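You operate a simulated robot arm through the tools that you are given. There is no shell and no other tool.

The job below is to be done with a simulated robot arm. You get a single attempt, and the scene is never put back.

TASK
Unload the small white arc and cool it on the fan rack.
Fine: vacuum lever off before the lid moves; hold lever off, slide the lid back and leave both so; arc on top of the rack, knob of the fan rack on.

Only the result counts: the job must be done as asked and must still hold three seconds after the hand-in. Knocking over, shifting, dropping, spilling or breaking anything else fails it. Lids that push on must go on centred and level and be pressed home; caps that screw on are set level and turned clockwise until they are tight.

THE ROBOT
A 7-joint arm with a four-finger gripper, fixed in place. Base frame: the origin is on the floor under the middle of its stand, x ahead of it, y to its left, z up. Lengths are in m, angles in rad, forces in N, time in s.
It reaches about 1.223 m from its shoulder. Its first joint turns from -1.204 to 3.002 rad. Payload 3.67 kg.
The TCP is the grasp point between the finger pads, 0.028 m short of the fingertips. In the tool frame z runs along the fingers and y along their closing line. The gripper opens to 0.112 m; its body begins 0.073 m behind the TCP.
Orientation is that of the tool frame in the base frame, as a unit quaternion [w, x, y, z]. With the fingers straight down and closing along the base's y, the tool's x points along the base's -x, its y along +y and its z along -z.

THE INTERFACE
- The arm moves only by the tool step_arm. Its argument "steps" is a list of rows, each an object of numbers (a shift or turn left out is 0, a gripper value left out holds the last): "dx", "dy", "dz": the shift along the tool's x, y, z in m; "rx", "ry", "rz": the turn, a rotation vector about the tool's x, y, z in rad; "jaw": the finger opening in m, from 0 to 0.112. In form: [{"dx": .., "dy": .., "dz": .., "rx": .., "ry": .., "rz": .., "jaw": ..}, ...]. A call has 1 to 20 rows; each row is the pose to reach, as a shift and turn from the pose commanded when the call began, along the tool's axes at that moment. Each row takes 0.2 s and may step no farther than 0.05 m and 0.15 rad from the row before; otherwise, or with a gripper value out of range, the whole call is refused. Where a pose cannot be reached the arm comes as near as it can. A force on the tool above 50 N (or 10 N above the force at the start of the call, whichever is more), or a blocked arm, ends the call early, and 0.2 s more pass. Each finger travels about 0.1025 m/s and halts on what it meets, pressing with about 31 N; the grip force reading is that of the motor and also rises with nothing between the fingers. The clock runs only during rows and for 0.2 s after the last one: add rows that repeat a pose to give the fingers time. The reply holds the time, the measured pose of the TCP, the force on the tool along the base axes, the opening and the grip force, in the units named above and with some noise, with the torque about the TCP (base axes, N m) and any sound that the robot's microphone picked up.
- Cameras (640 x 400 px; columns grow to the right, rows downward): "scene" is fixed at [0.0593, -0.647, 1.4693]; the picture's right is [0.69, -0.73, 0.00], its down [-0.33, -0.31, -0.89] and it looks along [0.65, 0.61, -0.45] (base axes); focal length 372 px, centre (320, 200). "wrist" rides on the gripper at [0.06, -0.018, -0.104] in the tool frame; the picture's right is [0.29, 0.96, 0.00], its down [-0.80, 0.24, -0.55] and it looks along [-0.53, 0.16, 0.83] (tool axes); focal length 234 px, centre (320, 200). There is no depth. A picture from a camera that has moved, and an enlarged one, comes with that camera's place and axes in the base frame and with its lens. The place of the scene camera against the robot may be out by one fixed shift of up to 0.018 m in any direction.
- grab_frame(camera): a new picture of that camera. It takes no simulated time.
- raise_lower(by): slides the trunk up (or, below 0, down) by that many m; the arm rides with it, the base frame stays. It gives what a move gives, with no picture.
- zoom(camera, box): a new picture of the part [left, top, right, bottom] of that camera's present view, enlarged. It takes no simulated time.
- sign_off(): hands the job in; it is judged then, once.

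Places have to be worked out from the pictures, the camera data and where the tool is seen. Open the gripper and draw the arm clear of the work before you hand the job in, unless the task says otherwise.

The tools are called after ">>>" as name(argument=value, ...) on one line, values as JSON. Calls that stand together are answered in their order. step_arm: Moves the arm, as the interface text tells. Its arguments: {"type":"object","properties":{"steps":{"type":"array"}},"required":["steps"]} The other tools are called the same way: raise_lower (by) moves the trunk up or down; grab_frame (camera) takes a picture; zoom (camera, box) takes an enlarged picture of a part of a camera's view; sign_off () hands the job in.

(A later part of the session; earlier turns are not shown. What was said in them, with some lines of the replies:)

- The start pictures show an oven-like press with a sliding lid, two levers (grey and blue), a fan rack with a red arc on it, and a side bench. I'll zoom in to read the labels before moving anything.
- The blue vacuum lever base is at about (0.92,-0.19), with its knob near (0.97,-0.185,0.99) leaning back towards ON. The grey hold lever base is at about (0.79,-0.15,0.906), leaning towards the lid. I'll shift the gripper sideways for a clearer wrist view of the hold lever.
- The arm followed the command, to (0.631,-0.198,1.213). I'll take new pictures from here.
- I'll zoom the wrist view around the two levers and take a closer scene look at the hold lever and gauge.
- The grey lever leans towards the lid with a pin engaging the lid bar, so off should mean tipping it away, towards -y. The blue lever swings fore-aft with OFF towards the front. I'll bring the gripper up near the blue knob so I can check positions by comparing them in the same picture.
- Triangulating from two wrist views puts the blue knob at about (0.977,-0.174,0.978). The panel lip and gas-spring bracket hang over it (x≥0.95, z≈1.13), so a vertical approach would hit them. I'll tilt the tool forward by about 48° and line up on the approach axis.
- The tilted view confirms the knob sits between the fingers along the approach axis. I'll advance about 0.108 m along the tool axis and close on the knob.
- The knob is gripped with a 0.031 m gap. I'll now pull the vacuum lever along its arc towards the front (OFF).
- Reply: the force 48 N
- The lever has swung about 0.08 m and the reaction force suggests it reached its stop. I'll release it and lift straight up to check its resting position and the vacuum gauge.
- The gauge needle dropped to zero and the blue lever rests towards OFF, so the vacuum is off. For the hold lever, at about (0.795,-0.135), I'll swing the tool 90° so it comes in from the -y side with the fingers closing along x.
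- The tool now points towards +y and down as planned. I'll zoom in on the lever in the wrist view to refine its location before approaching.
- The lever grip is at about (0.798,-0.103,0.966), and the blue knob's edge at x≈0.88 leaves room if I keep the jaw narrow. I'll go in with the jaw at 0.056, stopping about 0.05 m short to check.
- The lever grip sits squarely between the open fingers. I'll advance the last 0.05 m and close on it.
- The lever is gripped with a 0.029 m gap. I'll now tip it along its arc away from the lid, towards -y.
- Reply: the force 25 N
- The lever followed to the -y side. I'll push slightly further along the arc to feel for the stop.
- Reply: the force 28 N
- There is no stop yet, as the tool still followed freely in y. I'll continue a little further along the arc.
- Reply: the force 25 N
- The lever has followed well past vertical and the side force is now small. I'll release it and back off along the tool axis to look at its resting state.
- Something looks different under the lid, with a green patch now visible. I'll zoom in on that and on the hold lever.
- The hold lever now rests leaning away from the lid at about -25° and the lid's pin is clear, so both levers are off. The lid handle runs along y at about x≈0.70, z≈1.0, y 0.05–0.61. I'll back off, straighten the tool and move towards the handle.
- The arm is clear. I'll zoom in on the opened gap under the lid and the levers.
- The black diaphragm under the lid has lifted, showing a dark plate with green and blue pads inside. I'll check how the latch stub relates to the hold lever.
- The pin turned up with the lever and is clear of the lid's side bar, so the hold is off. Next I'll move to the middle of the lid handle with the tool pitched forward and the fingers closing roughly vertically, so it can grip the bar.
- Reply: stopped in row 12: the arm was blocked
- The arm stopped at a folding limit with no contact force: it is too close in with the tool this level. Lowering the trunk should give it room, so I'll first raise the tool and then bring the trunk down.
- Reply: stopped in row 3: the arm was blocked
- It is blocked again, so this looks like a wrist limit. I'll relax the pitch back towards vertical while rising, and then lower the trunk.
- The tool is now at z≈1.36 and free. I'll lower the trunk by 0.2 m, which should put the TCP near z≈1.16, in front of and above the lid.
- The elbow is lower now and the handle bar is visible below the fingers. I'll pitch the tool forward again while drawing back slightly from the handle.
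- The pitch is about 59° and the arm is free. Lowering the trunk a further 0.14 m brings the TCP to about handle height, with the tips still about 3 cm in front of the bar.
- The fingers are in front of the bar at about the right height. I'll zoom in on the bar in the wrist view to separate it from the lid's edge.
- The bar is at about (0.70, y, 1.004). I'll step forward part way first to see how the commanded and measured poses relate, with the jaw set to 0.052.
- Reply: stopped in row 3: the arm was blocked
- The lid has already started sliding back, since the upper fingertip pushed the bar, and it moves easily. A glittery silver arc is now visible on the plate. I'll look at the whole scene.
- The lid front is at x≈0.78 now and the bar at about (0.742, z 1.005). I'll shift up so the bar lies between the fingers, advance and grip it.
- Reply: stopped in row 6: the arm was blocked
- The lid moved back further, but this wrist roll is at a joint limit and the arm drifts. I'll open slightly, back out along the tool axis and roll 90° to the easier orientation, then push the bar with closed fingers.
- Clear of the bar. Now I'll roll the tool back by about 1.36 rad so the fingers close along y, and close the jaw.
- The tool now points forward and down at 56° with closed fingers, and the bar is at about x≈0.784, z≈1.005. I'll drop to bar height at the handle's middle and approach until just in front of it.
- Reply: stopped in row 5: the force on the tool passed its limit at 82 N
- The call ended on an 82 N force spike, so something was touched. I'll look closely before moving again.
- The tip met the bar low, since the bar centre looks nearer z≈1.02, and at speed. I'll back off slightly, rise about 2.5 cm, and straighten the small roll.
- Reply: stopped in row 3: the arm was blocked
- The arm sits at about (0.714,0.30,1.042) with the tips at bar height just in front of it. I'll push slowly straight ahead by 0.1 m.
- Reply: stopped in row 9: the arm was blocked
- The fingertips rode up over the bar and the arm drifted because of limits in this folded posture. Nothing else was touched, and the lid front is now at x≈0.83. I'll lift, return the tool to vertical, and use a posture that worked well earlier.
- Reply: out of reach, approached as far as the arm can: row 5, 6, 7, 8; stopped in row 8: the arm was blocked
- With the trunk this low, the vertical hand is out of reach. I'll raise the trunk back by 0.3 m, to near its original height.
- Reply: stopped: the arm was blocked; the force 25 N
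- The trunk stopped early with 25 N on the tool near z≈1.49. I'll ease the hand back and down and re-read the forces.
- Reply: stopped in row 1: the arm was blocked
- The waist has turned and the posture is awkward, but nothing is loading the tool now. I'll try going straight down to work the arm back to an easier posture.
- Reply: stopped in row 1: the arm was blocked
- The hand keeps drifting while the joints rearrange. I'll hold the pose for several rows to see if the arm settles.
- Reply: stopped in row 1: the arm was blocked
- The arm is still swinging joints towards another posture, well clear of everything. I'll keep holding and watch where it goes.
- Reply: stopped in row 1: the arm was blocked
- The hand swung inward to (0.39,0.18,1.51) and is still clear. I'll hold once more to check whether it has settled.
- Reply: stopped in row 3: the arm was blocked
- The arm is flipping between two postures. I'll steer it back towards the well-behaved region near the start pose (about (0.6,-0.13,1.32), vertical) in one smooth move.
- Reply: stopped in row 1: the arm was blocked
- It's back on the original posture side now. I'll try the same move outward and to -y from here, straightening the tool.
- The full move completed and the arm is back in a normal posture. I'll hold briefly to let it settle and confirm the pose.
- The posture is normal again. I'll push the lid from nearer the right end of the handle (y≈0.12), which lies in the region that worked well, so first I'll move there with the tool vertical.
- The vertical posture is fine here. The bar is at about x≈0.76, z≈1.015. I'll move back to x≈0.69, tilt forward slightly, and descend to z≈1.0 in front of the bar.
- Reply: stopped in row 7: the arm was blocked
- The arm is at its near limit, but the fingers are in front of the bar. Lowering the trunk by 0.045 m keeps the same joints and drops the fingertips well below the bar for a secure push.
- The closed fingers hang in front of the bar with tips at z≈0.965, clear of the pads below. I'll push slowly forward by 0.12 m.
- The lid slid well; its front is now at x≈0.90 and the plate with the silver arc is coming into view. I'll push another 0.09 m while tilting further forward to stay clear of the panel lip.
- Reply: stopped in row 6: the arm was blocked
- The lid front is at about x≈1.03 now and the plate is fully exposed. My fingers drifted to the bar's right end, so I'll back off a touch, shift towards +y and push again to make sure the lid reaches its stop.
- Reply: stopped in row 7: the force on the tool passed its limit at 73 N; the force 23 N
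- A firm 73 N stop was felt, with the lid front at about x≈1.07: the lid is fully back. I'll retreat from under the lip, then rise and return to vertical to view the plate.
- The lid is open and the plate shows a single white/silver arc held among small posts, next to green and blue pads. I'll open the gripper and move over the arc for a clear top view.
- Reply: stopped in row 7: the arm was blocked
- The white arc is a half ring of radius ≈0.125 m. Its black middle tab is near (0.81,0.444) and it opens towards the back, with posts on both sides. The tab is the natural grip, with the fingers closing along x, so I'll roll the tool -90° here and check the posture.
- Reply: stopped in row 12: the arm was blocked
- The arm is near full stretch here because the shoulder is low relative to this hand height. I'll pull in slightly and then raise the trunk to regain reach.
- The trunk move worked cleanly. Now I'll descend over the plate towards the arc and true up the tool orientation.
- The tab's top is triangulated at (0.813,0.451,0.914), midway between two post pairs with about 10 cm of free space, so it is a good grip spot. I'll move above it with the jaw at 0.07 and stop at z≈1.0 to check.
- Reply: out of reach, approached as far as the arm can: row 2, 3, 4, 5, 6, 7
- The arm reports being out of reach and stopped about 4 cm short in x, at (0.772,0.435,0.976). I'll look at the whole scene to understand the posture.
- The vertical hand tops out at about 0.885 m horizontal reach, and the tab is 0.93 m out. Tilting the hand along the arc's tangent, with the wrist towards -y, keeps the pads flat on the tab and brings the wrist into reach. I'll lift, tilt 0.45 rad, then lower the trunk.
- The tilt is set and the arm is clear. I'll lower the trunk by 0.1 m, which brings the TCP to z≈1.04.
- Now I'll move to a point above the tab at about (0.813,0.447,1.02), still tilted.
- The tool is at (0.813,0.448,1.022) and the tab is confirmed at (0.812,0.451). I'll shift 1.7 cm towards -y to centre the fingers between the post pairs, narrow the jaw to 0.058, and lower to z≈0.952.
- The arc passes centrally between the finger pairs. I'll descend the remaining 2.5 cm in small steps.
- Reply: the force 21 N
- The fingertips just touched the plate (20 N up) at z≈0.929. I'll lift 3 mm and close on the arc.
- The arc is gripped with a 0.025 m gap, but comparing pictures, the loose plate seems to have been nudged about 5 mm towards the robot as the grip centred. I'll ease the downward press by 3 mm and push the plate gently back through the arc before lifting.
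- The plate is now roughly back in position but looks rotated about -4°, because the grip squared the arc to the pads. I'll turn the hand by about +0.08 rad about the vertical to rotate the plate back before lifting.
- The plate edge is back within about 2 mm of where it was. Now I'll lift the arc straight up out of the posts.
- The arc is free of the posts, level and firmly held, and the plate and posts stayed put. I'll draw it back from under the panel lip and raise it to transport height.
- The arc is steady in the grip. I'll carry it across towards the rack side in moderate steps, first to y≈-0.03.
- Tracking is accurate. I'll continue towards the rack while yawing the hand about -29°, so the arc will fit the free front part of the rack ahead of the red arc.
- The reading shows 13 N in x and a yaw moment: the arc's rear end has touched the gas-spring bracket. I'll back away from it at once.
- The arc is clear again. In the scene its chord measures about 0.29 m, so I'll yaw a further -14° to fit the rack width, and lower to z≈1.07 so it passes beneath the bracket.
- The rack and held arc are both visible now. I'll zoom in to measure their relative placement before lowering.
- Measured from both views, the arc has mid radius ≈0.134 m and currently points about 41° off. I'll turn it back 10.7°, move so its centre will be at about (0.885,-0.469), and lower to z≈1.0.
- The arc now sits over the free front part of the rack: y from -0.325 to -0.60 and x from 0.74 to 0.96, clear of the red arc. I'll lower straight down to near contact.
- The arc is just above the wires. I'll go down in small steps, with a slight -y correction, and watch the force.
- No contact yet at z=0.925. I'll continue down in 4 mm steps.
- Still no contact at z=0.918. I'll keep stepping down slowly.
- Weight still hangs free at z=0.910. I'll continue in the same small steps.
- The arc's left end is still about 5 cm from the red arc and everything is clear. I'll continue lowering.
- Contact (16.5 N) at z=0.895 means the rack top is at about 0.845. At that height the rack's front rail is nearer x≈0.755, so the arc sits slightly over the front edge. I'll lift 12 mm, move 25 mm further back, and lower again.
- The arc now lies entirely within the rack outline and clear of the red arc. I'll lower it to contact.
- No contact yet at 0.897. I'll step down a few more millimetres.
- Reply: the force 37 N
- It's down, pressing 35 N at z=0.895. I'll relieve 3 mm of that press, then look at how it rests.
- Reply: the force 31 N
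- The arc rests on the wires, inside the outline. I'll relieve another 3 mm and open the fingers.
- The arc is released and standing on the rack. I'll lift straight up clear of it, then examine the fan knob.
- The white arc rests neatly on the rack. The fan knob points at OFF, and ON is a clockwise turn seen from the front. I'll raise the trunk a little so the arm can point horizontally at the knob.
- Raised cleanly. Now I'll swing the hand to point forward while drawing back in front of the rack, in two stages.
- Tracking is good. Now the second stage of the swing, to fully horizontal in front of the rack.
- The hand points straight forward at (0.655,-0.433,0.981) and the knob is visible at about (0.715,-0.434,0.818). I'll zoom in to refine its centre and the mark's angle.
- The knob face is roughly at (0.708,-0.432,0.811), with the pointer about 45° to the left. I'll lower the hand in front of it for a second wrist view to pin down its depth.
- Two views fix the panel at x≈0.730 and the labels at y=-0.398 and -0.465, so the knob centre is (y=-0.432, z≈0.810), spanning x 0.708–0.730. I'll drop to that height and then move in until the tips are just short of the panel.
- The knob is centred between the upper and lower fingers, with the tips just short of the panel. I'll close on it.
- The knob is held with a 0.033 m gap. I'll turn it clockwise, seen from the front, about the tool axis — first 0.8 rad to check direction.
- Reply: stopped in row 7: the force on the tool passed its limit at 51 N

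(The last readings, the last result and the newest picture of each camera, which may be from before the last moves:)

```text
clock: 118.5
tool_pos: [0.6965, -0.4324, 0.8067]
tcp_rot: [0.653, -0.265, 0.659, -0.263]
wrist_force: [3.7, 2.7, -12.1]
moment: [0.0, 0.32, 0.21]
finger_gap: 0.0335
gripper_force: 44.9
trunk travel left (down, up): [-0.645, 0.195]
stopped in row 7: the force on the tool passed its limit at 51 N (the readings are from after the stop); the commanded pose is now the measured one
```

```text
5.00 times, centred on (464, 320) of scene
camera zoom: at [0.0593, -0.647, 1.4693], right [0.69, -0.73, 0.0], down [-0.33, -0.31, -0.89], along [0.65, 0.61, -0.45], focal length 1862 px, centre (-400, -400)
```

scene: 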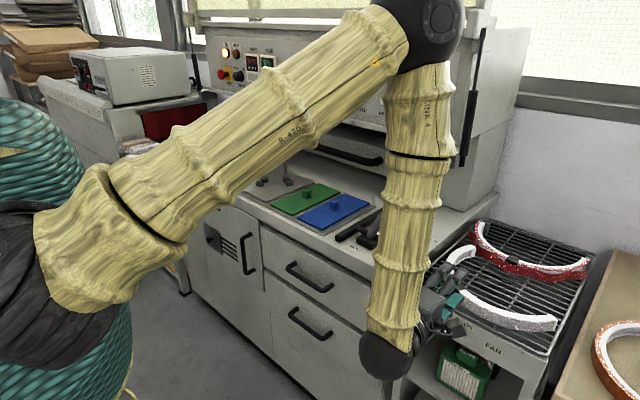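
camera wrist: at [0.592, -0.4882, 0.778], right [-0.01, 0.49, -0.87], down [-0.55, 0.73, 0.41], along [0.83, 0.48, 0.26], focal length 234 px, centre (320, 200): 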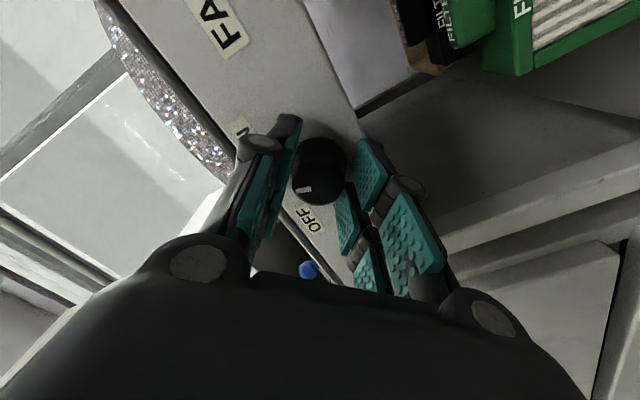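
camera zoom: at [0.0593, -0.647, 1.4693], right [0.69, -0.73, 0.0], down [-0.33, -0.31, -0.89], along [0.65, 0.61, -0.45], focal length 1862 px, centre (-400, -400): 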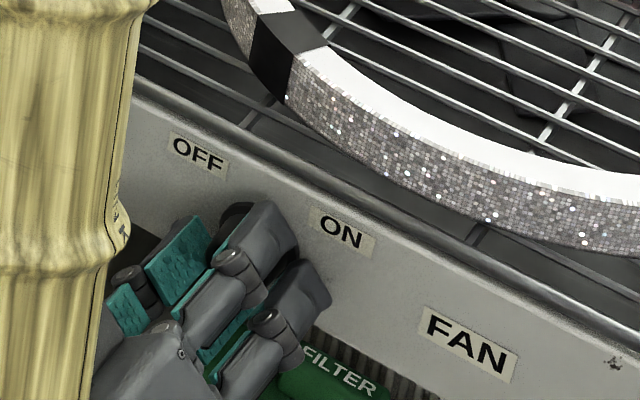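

The knob has turned about 43° with the hand, then the 50 N limit tripped, probably a fingertip corner near the panel lip. I'll open slightly, back off 4 mm and re-grip before turning the rest.

>>> step_arm(steps=[{"jaw": 0.046}, {"jaw": 0.046}, {"dz": -0.004}, {"dz": -0.004}])

>>> grab_frame(camera="wrist")

```text
clock: 119.5
tool_pos: [0.6929, -0.4333, 0.8088]
tcp_rot: [0.654, -0.266, 0.658, -0.263]
wrist_force: [-0.1, -0.6, -0.8]
moment: [0.0, 0.0, 0.01]
finger_gap: 0.0461
gripper_force: 0.1
trunk travel left (down, up): [-0.645, 0.195]
```

```text
taken
camera wrist: at [0.5869, -0.4889, 0.7789], right [-0.01, 0.49, -0.87], down [-0.55, 0.73, 0.41], along [0.83, 0.48, 0.27], focal length 234 px, centre (320, 200)
```

wrist: 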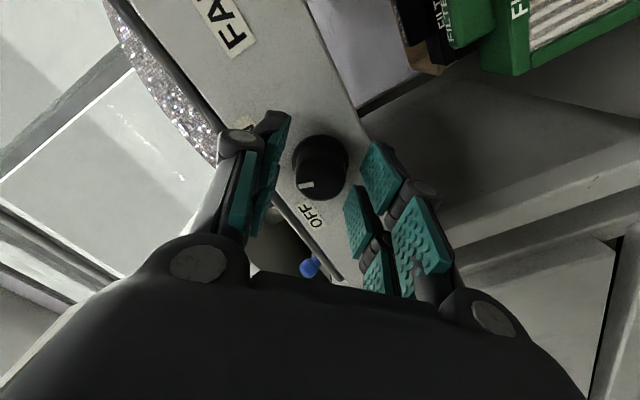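

The knob kept its new position and is centred. I'll re-grip and turn the remaining amount in gentle steps.

>>> step_arm(steps=[{"jaw": 0.0}, {"jaw": 0.0}, {"jaw": 0.0}, {"rz": 0.1}, {"rz": 0.2}, {"rz": 0.3}, {"rz": 0.4}, {"rz": 0.5}, {"rz": 0.5}])

>>> grab_frame(camera="wrist")

>>> zoom(camera="scene", box=[400, 280, 528, 360])

```text
clock: 121.5
tool_pos: [0.6934, -0.4298, 0.8103]
tcp_rot: [0.699, -0.094, 0.703, -0.093]
wrist_force: [-19.4, 29.2, -5.5]
moment: [-0.34, 0.41, 0.83]
finger_gap: 0.0302
gripper_force: 45.5
trunk travel left (down, up): [-0.645, 0.195]
```

```text
taken
camera wrist: at [0.5869, -0.4645, 0.7579], right [0.0, 0.85, -0.53], down [-0.55, 0.44, 0.71], along [0.83, 0.3, 0.47], focal length 234 px, centre (320, 200)
```

wrist: 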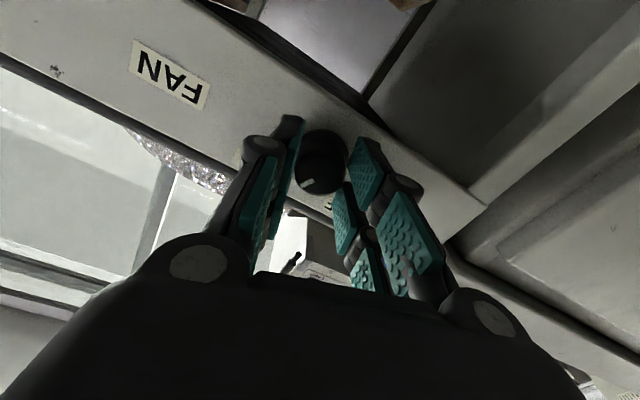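

```text
5.00 times, centred on (464, 320) of scene
camera zoom: at [0.0593, -0.647, 1.4693], right [0.69, -0.73, 0.0], down [-0.33, -0.31, -0.89], along [0.65, 0.61, -0.45], focal length 1862 px, centre (-400, -400)
```

zoom: 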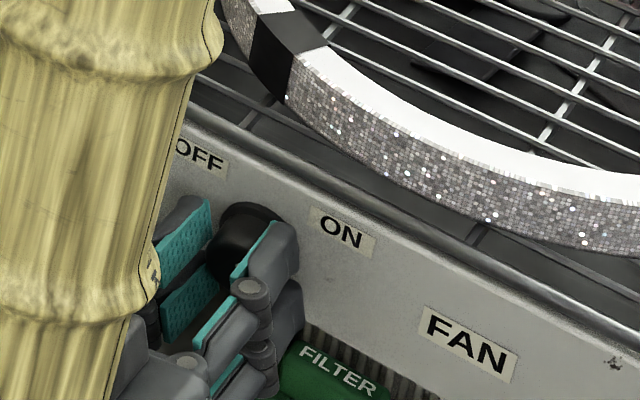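

The knob is following; about 75° turned so far, with some side load. I'll shift 4 mm towards +y to unload it and turn a further 0.3 rad.

>>> step_arm(steps=[{"dx": -0.001, "dy": 0.0039, "jaw": 0.0}, {"dx": -0.001, "dy": 0.0039, "rz": 0.1}, {"dx": -0.001, "dy": 0.0039, "rz": 0.2}, {"dx": -0.001, "dy": 0.0039, "rz": 0.3}, {"dx": -0.001, "dy": 0.0039, "rz": 0.3}])

>>> grab_frame(camera="wrist")

>>> zoom(camera="scene", box=[400, 280, 528, 360])

```text
clock: 122.7
tool_pos: [0.6907, -0.4301, 0.8103]
tcp_rot: [0.706, 0.012, 0.708, 0.01]
wrist_force: [-11.3, -2.0, 12.1]
moment: [-0.39, 0.16, -0.16]
finger_gap: 0.0298
gripper_force: 45.2
trunk travel left (down, up): [-0.645, 0.195]
```

```text
taken
camera wrist: at [0.586, -0.4468, 0.7503], right [0.0, 0.97, -0.26], down [-0.55, 0.22, 0.81], along [0.83, 0.14, 0.53], focal length 234 px, centre (320, 200)
```

wrist: 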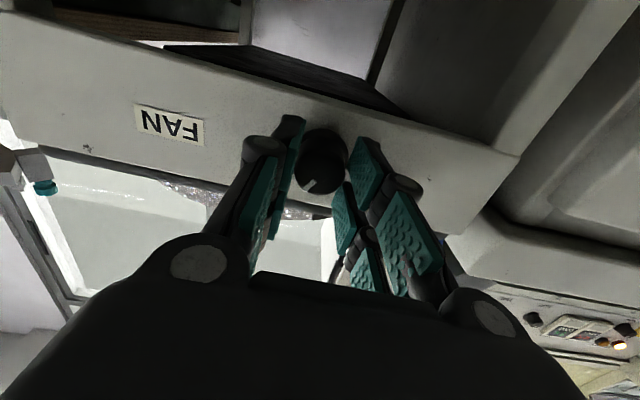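

```text
5.00 times, centred on (464, 320) of scene
camera zoom: at [0.0593, -0.647, 1.4693], right [0.69, -0.73, 0.0], down [-0.33, -0.31, -0.89], along [0.65, 0.61, -0.45], focal length 1862 px, centre (-400, -400)
```

zoom: 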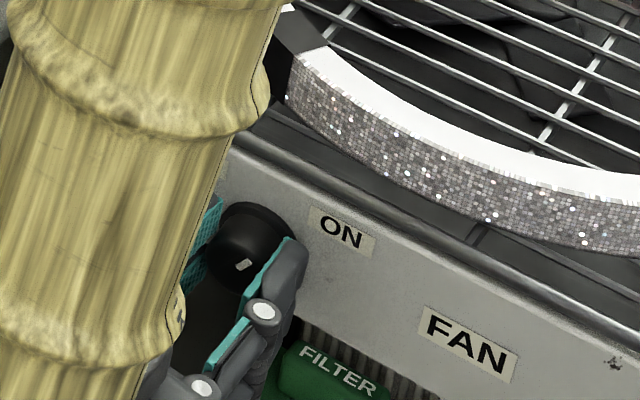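

The mark now points towards ON and has begun to slip relative to the hand, which suggests the knob has reached its stop. I'll open and back off to check it.

>>> step_arm(steps=[{"jaw": 0.05}, {"jaw": 0.055}, {"dz": -0.02}, {"dz": -0.05}, {"dz": -0.08}, {"dz": -0.08}])

>>> grab_frame(camera="wrist")

>>> zoom(camera="scene", box=[420, 300, 500, 350])

>>> grab_frame(camera="scene")

```text
clock: 124.1
tool_pos: [0.6117, -0.4302, 0.8076]
tcp_rot: [0.705, 0.012, 0.709, 0.011]
wrist_force: [0.1, 0.1, 0.3]
moment: [0.0, 0.0, 0.0]
finger_gap: 0.0551
gripper_force: 0.0
trunk travel left (down, up): [-0.645, 0.195]
```

```text
taken
camera wrist: at [0.5065, -0.4469, 0.7477], right [0.0, 0.97, -0.26], down [-0.55, 0.21, 0.81], along [0.84, 0.14, 0.53], focal length 234 px, centre (320, 200)
```

wrist: 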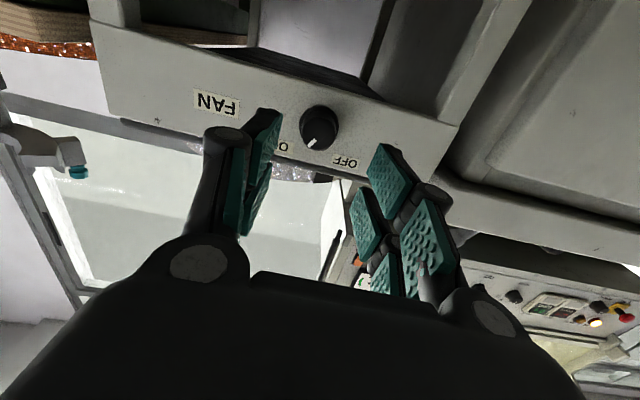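

```text
8.00 times, centred on (460, 325) of scene
camera zoom: at [0.0593, -0.647, 1.4693], right [0.69, -0.73, 0.0], down [-0.33, -0.31, -0.89], along [0.65, 0.61, -0.45], focal length 2980 px, centre (-800, -800)
```

zoom: 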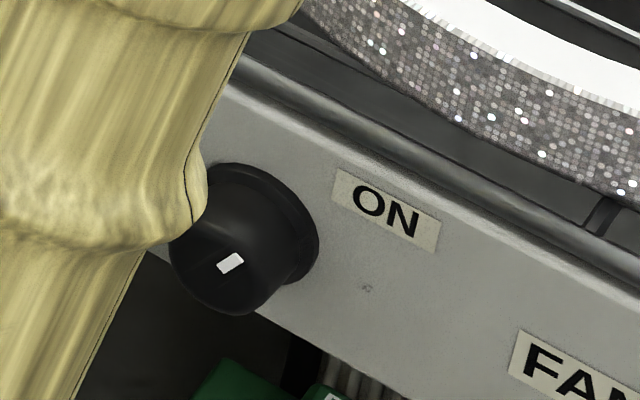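

```text
taken
```

scene: 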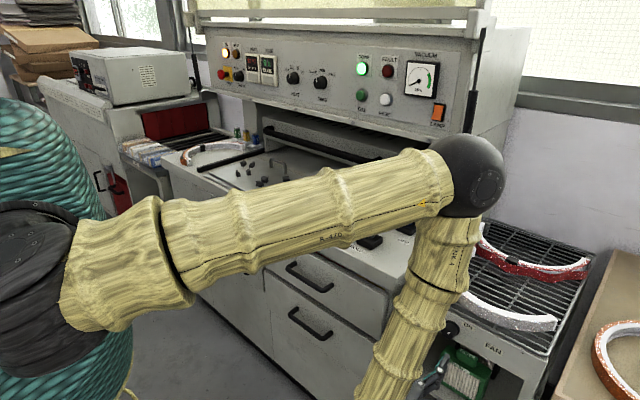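

I'll zoom the wrist view to compare the knob's mark with the ON label.

>>> zoom(camera="wrist", box=[240, 80, 400, 180])

```text
4.00 times, centred on (320, 130) of wrist
camera zoom: at [0.5065, -0.4469, 0.7477], right [0.0, 0.97, -0.26], down [-0.55, 0.21, 0.81], along [0.84, 0.14, 0.53], focal length 937 px, centre (320, 480)
```

zoom: 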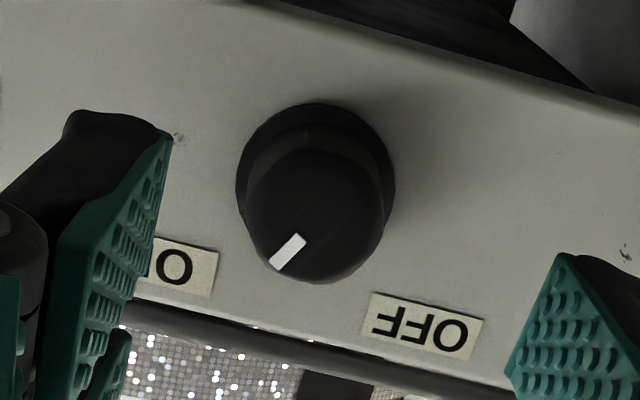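

The mark has swung from about -40° (OFF side) to roughly +30° towards ON. To see if the fan is actually running, I'll look at the blades through the rack.

>>> zoom(camera="scene", box=[440, 225, 600, 345])

>>> step_arm(steps=[{"dz": 0.0}, {"dz": 0.0}])

>>> zoom(camera="scene", box=[440, 225, 600, 345])

```text
3.33 times, centred on (520, 285) of scene
camera zoom: at [0.0593, -0.647, 1.4693], right [0.69, -0.73, 0.0], down [-0.33, -0.31, -0.89], along [0.65, 0.61, -0.45], focal length 1242 px, centre (-347, -83)
```

zoom: 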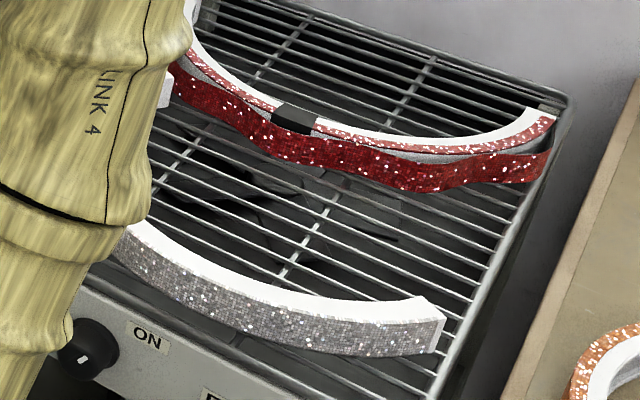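

```text
clock: 124.7
tool_pos: [0.6125, -0.4305, 0.8064]
tcp_rot: [0.705, 0.011, 0.709, 0.012]
wrist_force: [0.2, -0.7, 0.9]
moment: [0.02, -0.01, 0.0]
finger_gap: 0.055
gripper_force: 0.2
trunk travel left (down, up): [-0.645, 0.195]
```

```text
3.33 times, centred on (520, 285) of scene
camera zoom: at [0.0593, -0.647, 1.4693], right [0.69, -0.73, 0.0], down [-0.33, -0.31, -0.89], along [0.65, 0.61, -0.45], focal length 1242 px, centre (-347, -83)
```

zoom: 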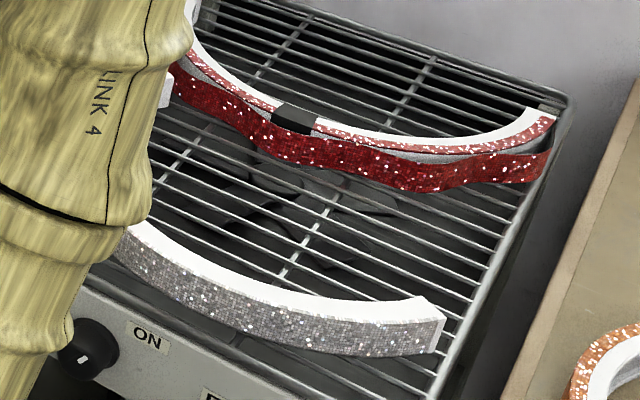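

The blade shapes differ between the two pictures 0.6 s apart. I'll zoom in closer across another interval to confirm the fan is turning.

>>> zoom(camera="scene", box=[475, 255, 565, 310])

>>> step_arm(steps=[{"dz": 0.0}])

>>> zoom(camera="scene", box=[475, 255, 565, 310])

```text
7.11 times, centred on (520, 282) of scene
camera zoom: at [0.0593, -0.647, 1.4693], right [0.69, -0.73, 0.0], down [-0.33, -0.31, -0.89], along [0.65, 0.61, -0.45], focal length 2649 px, centre (-1102, -387)
```

zoom: 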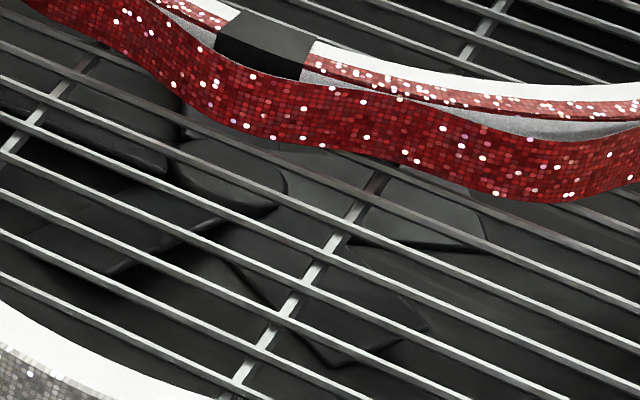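

```text
clock: 125.1
tool_pos: [0.6122, -0.4296, 0.8075]
tcp_rot: [0.705, 0.012, 0.709, 0.011]
wrist_force: [-0.1, 0.2, -0.4]
moment: [0.01, 0.03, -0.01]
finger_gap: 0.0548
gripper_force: 0.0
trunk travel left (down, up): [-0.645, 0.195]
```

```text
7.11 times, centred on (520, 282) of scene
camera zoom: at [0.0593, -0.647, 1.4693], right [0.69, -0.73, 0.0], down [-0.33, -0.31, -0.89], along [0.65, 0.61, -0.45], focal length 2649 px, centre (-1102, -387)
```

zoom: 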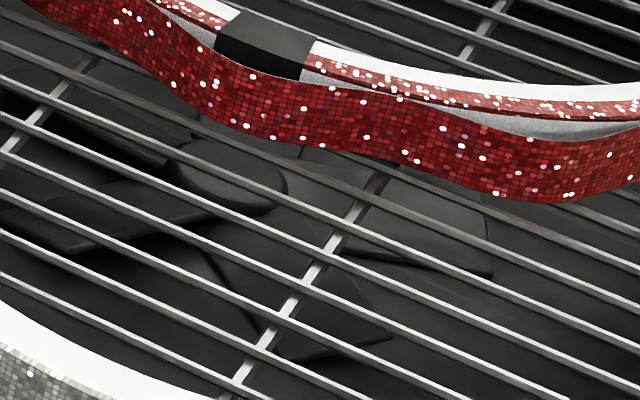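

The blades are clearly turning, so the fan is on. I'll now draw the arm back and up to a clear pose near where it started, with the gripper open.

>>> step_arm(steps=[{"dx": -0.02, "dz": -0.015, "jaw": 0.08}, {"dx": -0.05, "dz": -0.015, "ry": 0.13}, {"dx": -0.08, "dz": -0.01, "ry": 0.26}, {"dx": -0.11, "dz": -0.005, "ry": 0.39}, {"dx": -0.14, "dz": 0.0, "ry": 0.52}, {"dx": -0.17, "dz": 0.005, "ry": 0.65}, {"dx": -0.2, "dz": 0.01, "ry": 0.78}, {"dx": -0.23, "dz": 0.015, "ry": 0.91}, {"dx": -0.26, "dz": 0.02, "ry": 1.04}, {"dx": -0.29, "dz": 0.02, "ry": 1.17}, {"dx": -0.32, "dz": 0.02, "ry": 1.3}, {"dx": -0.35, "dz": 0.02, "ry": 1.43}, {"dx": -0.38, "dz": 0.02, "ry": 1.56}, {"dx": -0.38, "dz": 0.02, "ry": 1.56, "jaw": 0.1}])

>>> grab_frame(camera="scene")

>>> grab_frame(camera="wrist")

```text
clock: 128.1
tool_pos: [0.6349, -0.4391, 1.1868]
tcp_rot: [0.002, 0.0, 1.0, 0.017]
wrist_force: [-0.1, -0.1, 0.5]
moment: [0.04, -0.04, 0.0]
finger_gap: 0.0998
gripper_force: 0.0
trunk travel left (down, up): [-0.645, 0.195]
```

```text
taken
```

scene: 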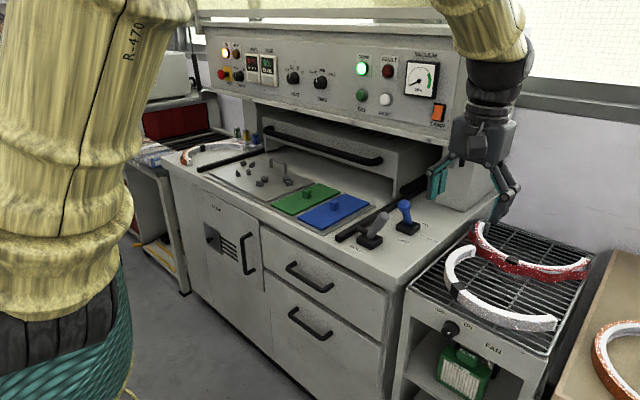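

```text
taken
camera wrist: at [0.5735, -0.4633, 1.2911], right [-0.29, 0.96, 0.03], down [0.8, 0.22, 0.57], along [0.53, 0.19, -0.82], focal length 234 px, centre (320, 200)
```

wrist: 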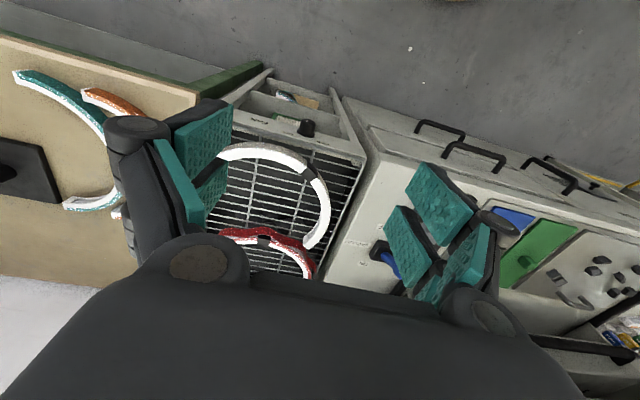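

The white arc and the rest look right. I'll zoom in on the rack, the levers and the lid for a final check.

>>> zoom(camera="scene", box=[400, 210, 608, 350])

>>> zoom(camera="scene", box=[190, 110, 440, 270])

>>> zoom(camera="wrist", box=[190, 80, 400, 290])

```text
2.86 times, centred on (504, 280) of scene
camera zoom: at [0.0593, -0.647, 1.4693], right [0.69, -0.73, 0.0], down [-0.33, -0.31, -0.89], along [0.65, 0.61, -0.45], focal length 1064 px, centre (-206, -29)
```

zoom: 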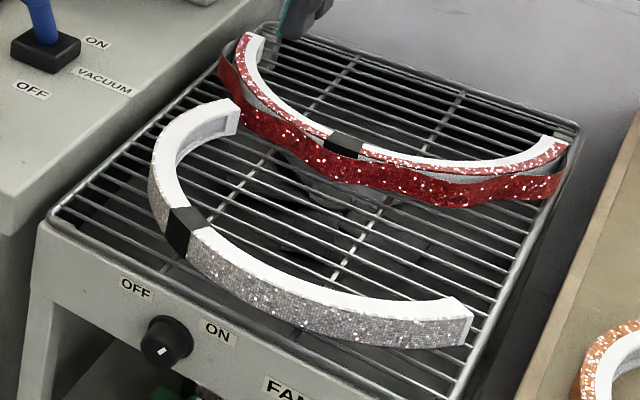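

```text
2.50 times, centred on (315, 190) of scene
camera zoom: at [0.0593, -0.647, 1.4693], right [0.69, -0.73, 0.0], down [-0.33, -0.31, -0.89], along [0.65, 0.61, -0.45], focal length 931 px, centre (332, 225)
```

zoom: 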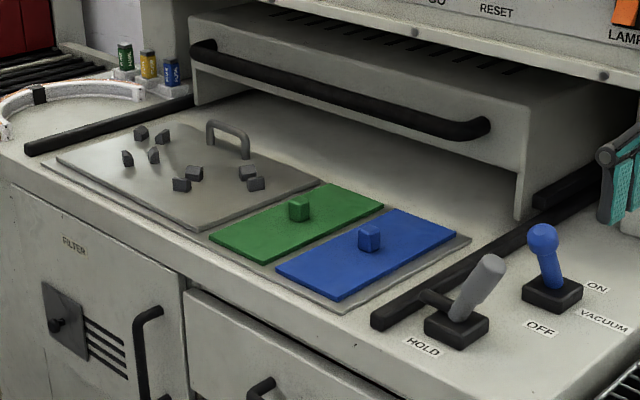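

```text
1.90 times, centred on (295, 185) of wrist
camera zoom: at [0.5735, -0.4633, 1.2911], right [-0.29, 0.96, 0.03], down [0.8, 0.22, 0.57], along [0.53, 0.19, -0.82], focal length 446 px, centre (368, 229)
```

zoom: 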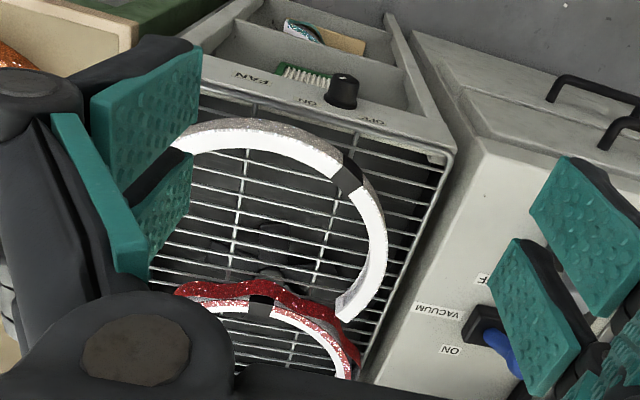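

Both levers are off, the lid is fully back, and the arc is on the rack with the red arc undisturbed. I'll make one last comparison of the plate's position using the same zoom as before the pick.

>>> zoom(camera="scene", box=[210, 130, 330, 205])

>>> zoom(camera="scene", box=[420, 300, 500, 350])

>>> zoom(camera="scene", box=[205, 30, 450, 130])

```text
5.33 times, centred on (270, 168) of scene
camera zoom: at [0.0593, -0.647, 1.4693], right [0.69, -0.73, 0.0], down [-0.33, -0.31, -0.89], along [0.65, 0.61, -0.45], focal length 1987 px, centre (587, 373)
```

zoom: 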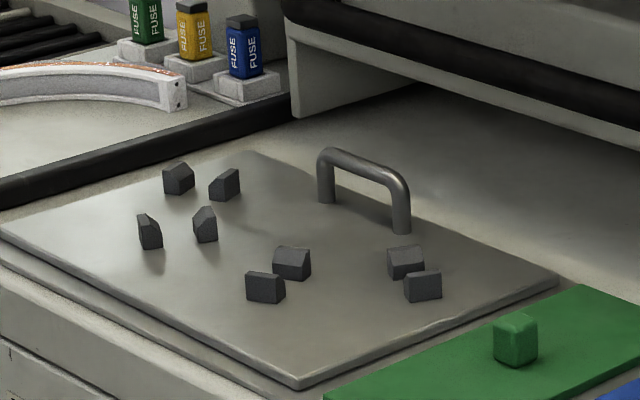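

```text
8.00 times, centred on (460, 325) of scene
camera zoom: at [0.0593, -0.647, 1.4693], right [0.69, -0.73, 0.0], down [-0.33, -0.31, -0.89], along [0.65, 0.61, -0.45], focal length 2980 px, centre (-800, -800)
```

zoom: 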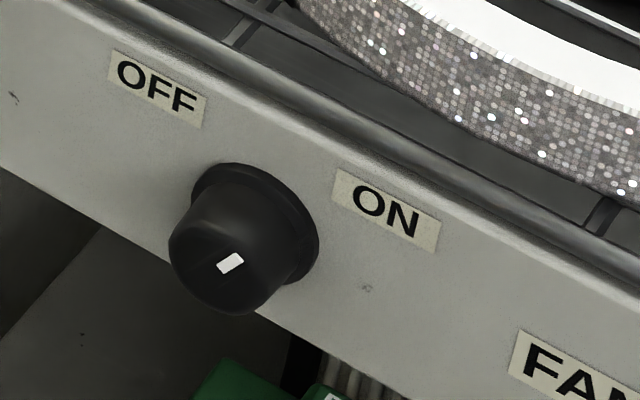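

```text
2.61 times, centred on (328, 80) of scene
camera zoom: at [0.0593, -0.647, 1.4693], right [0.69, -0.73, 0.0], down [-0.33, -0.31, -0.89], along [0.65, 0.61, -0.45], focal length 973 px, centre (300, 514)
```

zoom: 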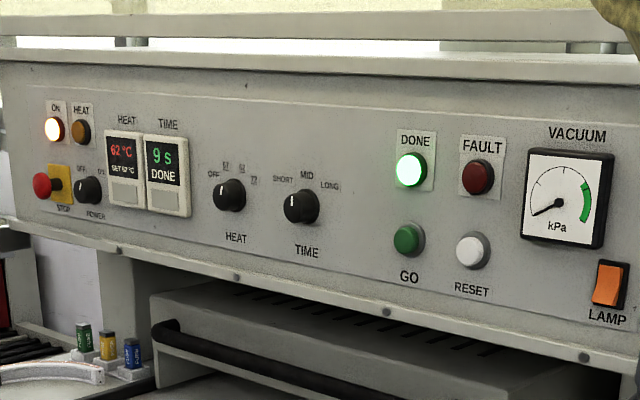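

The plate is within a millimetre or so of its original place and no fault lamp is lit. The vacuum gauge reads zero, the lid is back with both levers off, the fan knob is on with the fan turning, and the arm is clear with its gripper open. Handing in.

>>> sign_off()

```text
The job is handed in.
```

The small white arc is unloaded and standing on top of the fan rack, and the fan knob is on. The job has been handed in; I haven't seen the verdict.

- **Vacuum:** I switched the lever off before touching the lid, and the gauge dropped to zero.
- **Hold lever and lid:** The hold lever is off. The lid is slid back to its stop, and I left both that way.
- **Arc:** It rests on the free front part of the rack, ahead of the red arc. Its rear end sits close to the red arc, which has not moved.
- **Fan:** The knob points toward ON. I compared pictures taken moments apart, and the blades under the rack are turning.

Three contacts happened along the way:

- **Plate:** Closing on the arc pulled the loose plate a few millimetres and turned it about 4°. I pushed it back before lifting, and it now matches its original position to within about 2 mm.
- **Bracket:** While I carried the arc, its end touched the gas-spring bracket with about 13 N. I backed off right away, and both look unharmed.
- **Lid handle:** Early attempts to push the lid bumped its handle harder than intended, peaking at 82 N. The lid only slid further back.

No fault lamp is lit, and the arm is clear with the gripper open.
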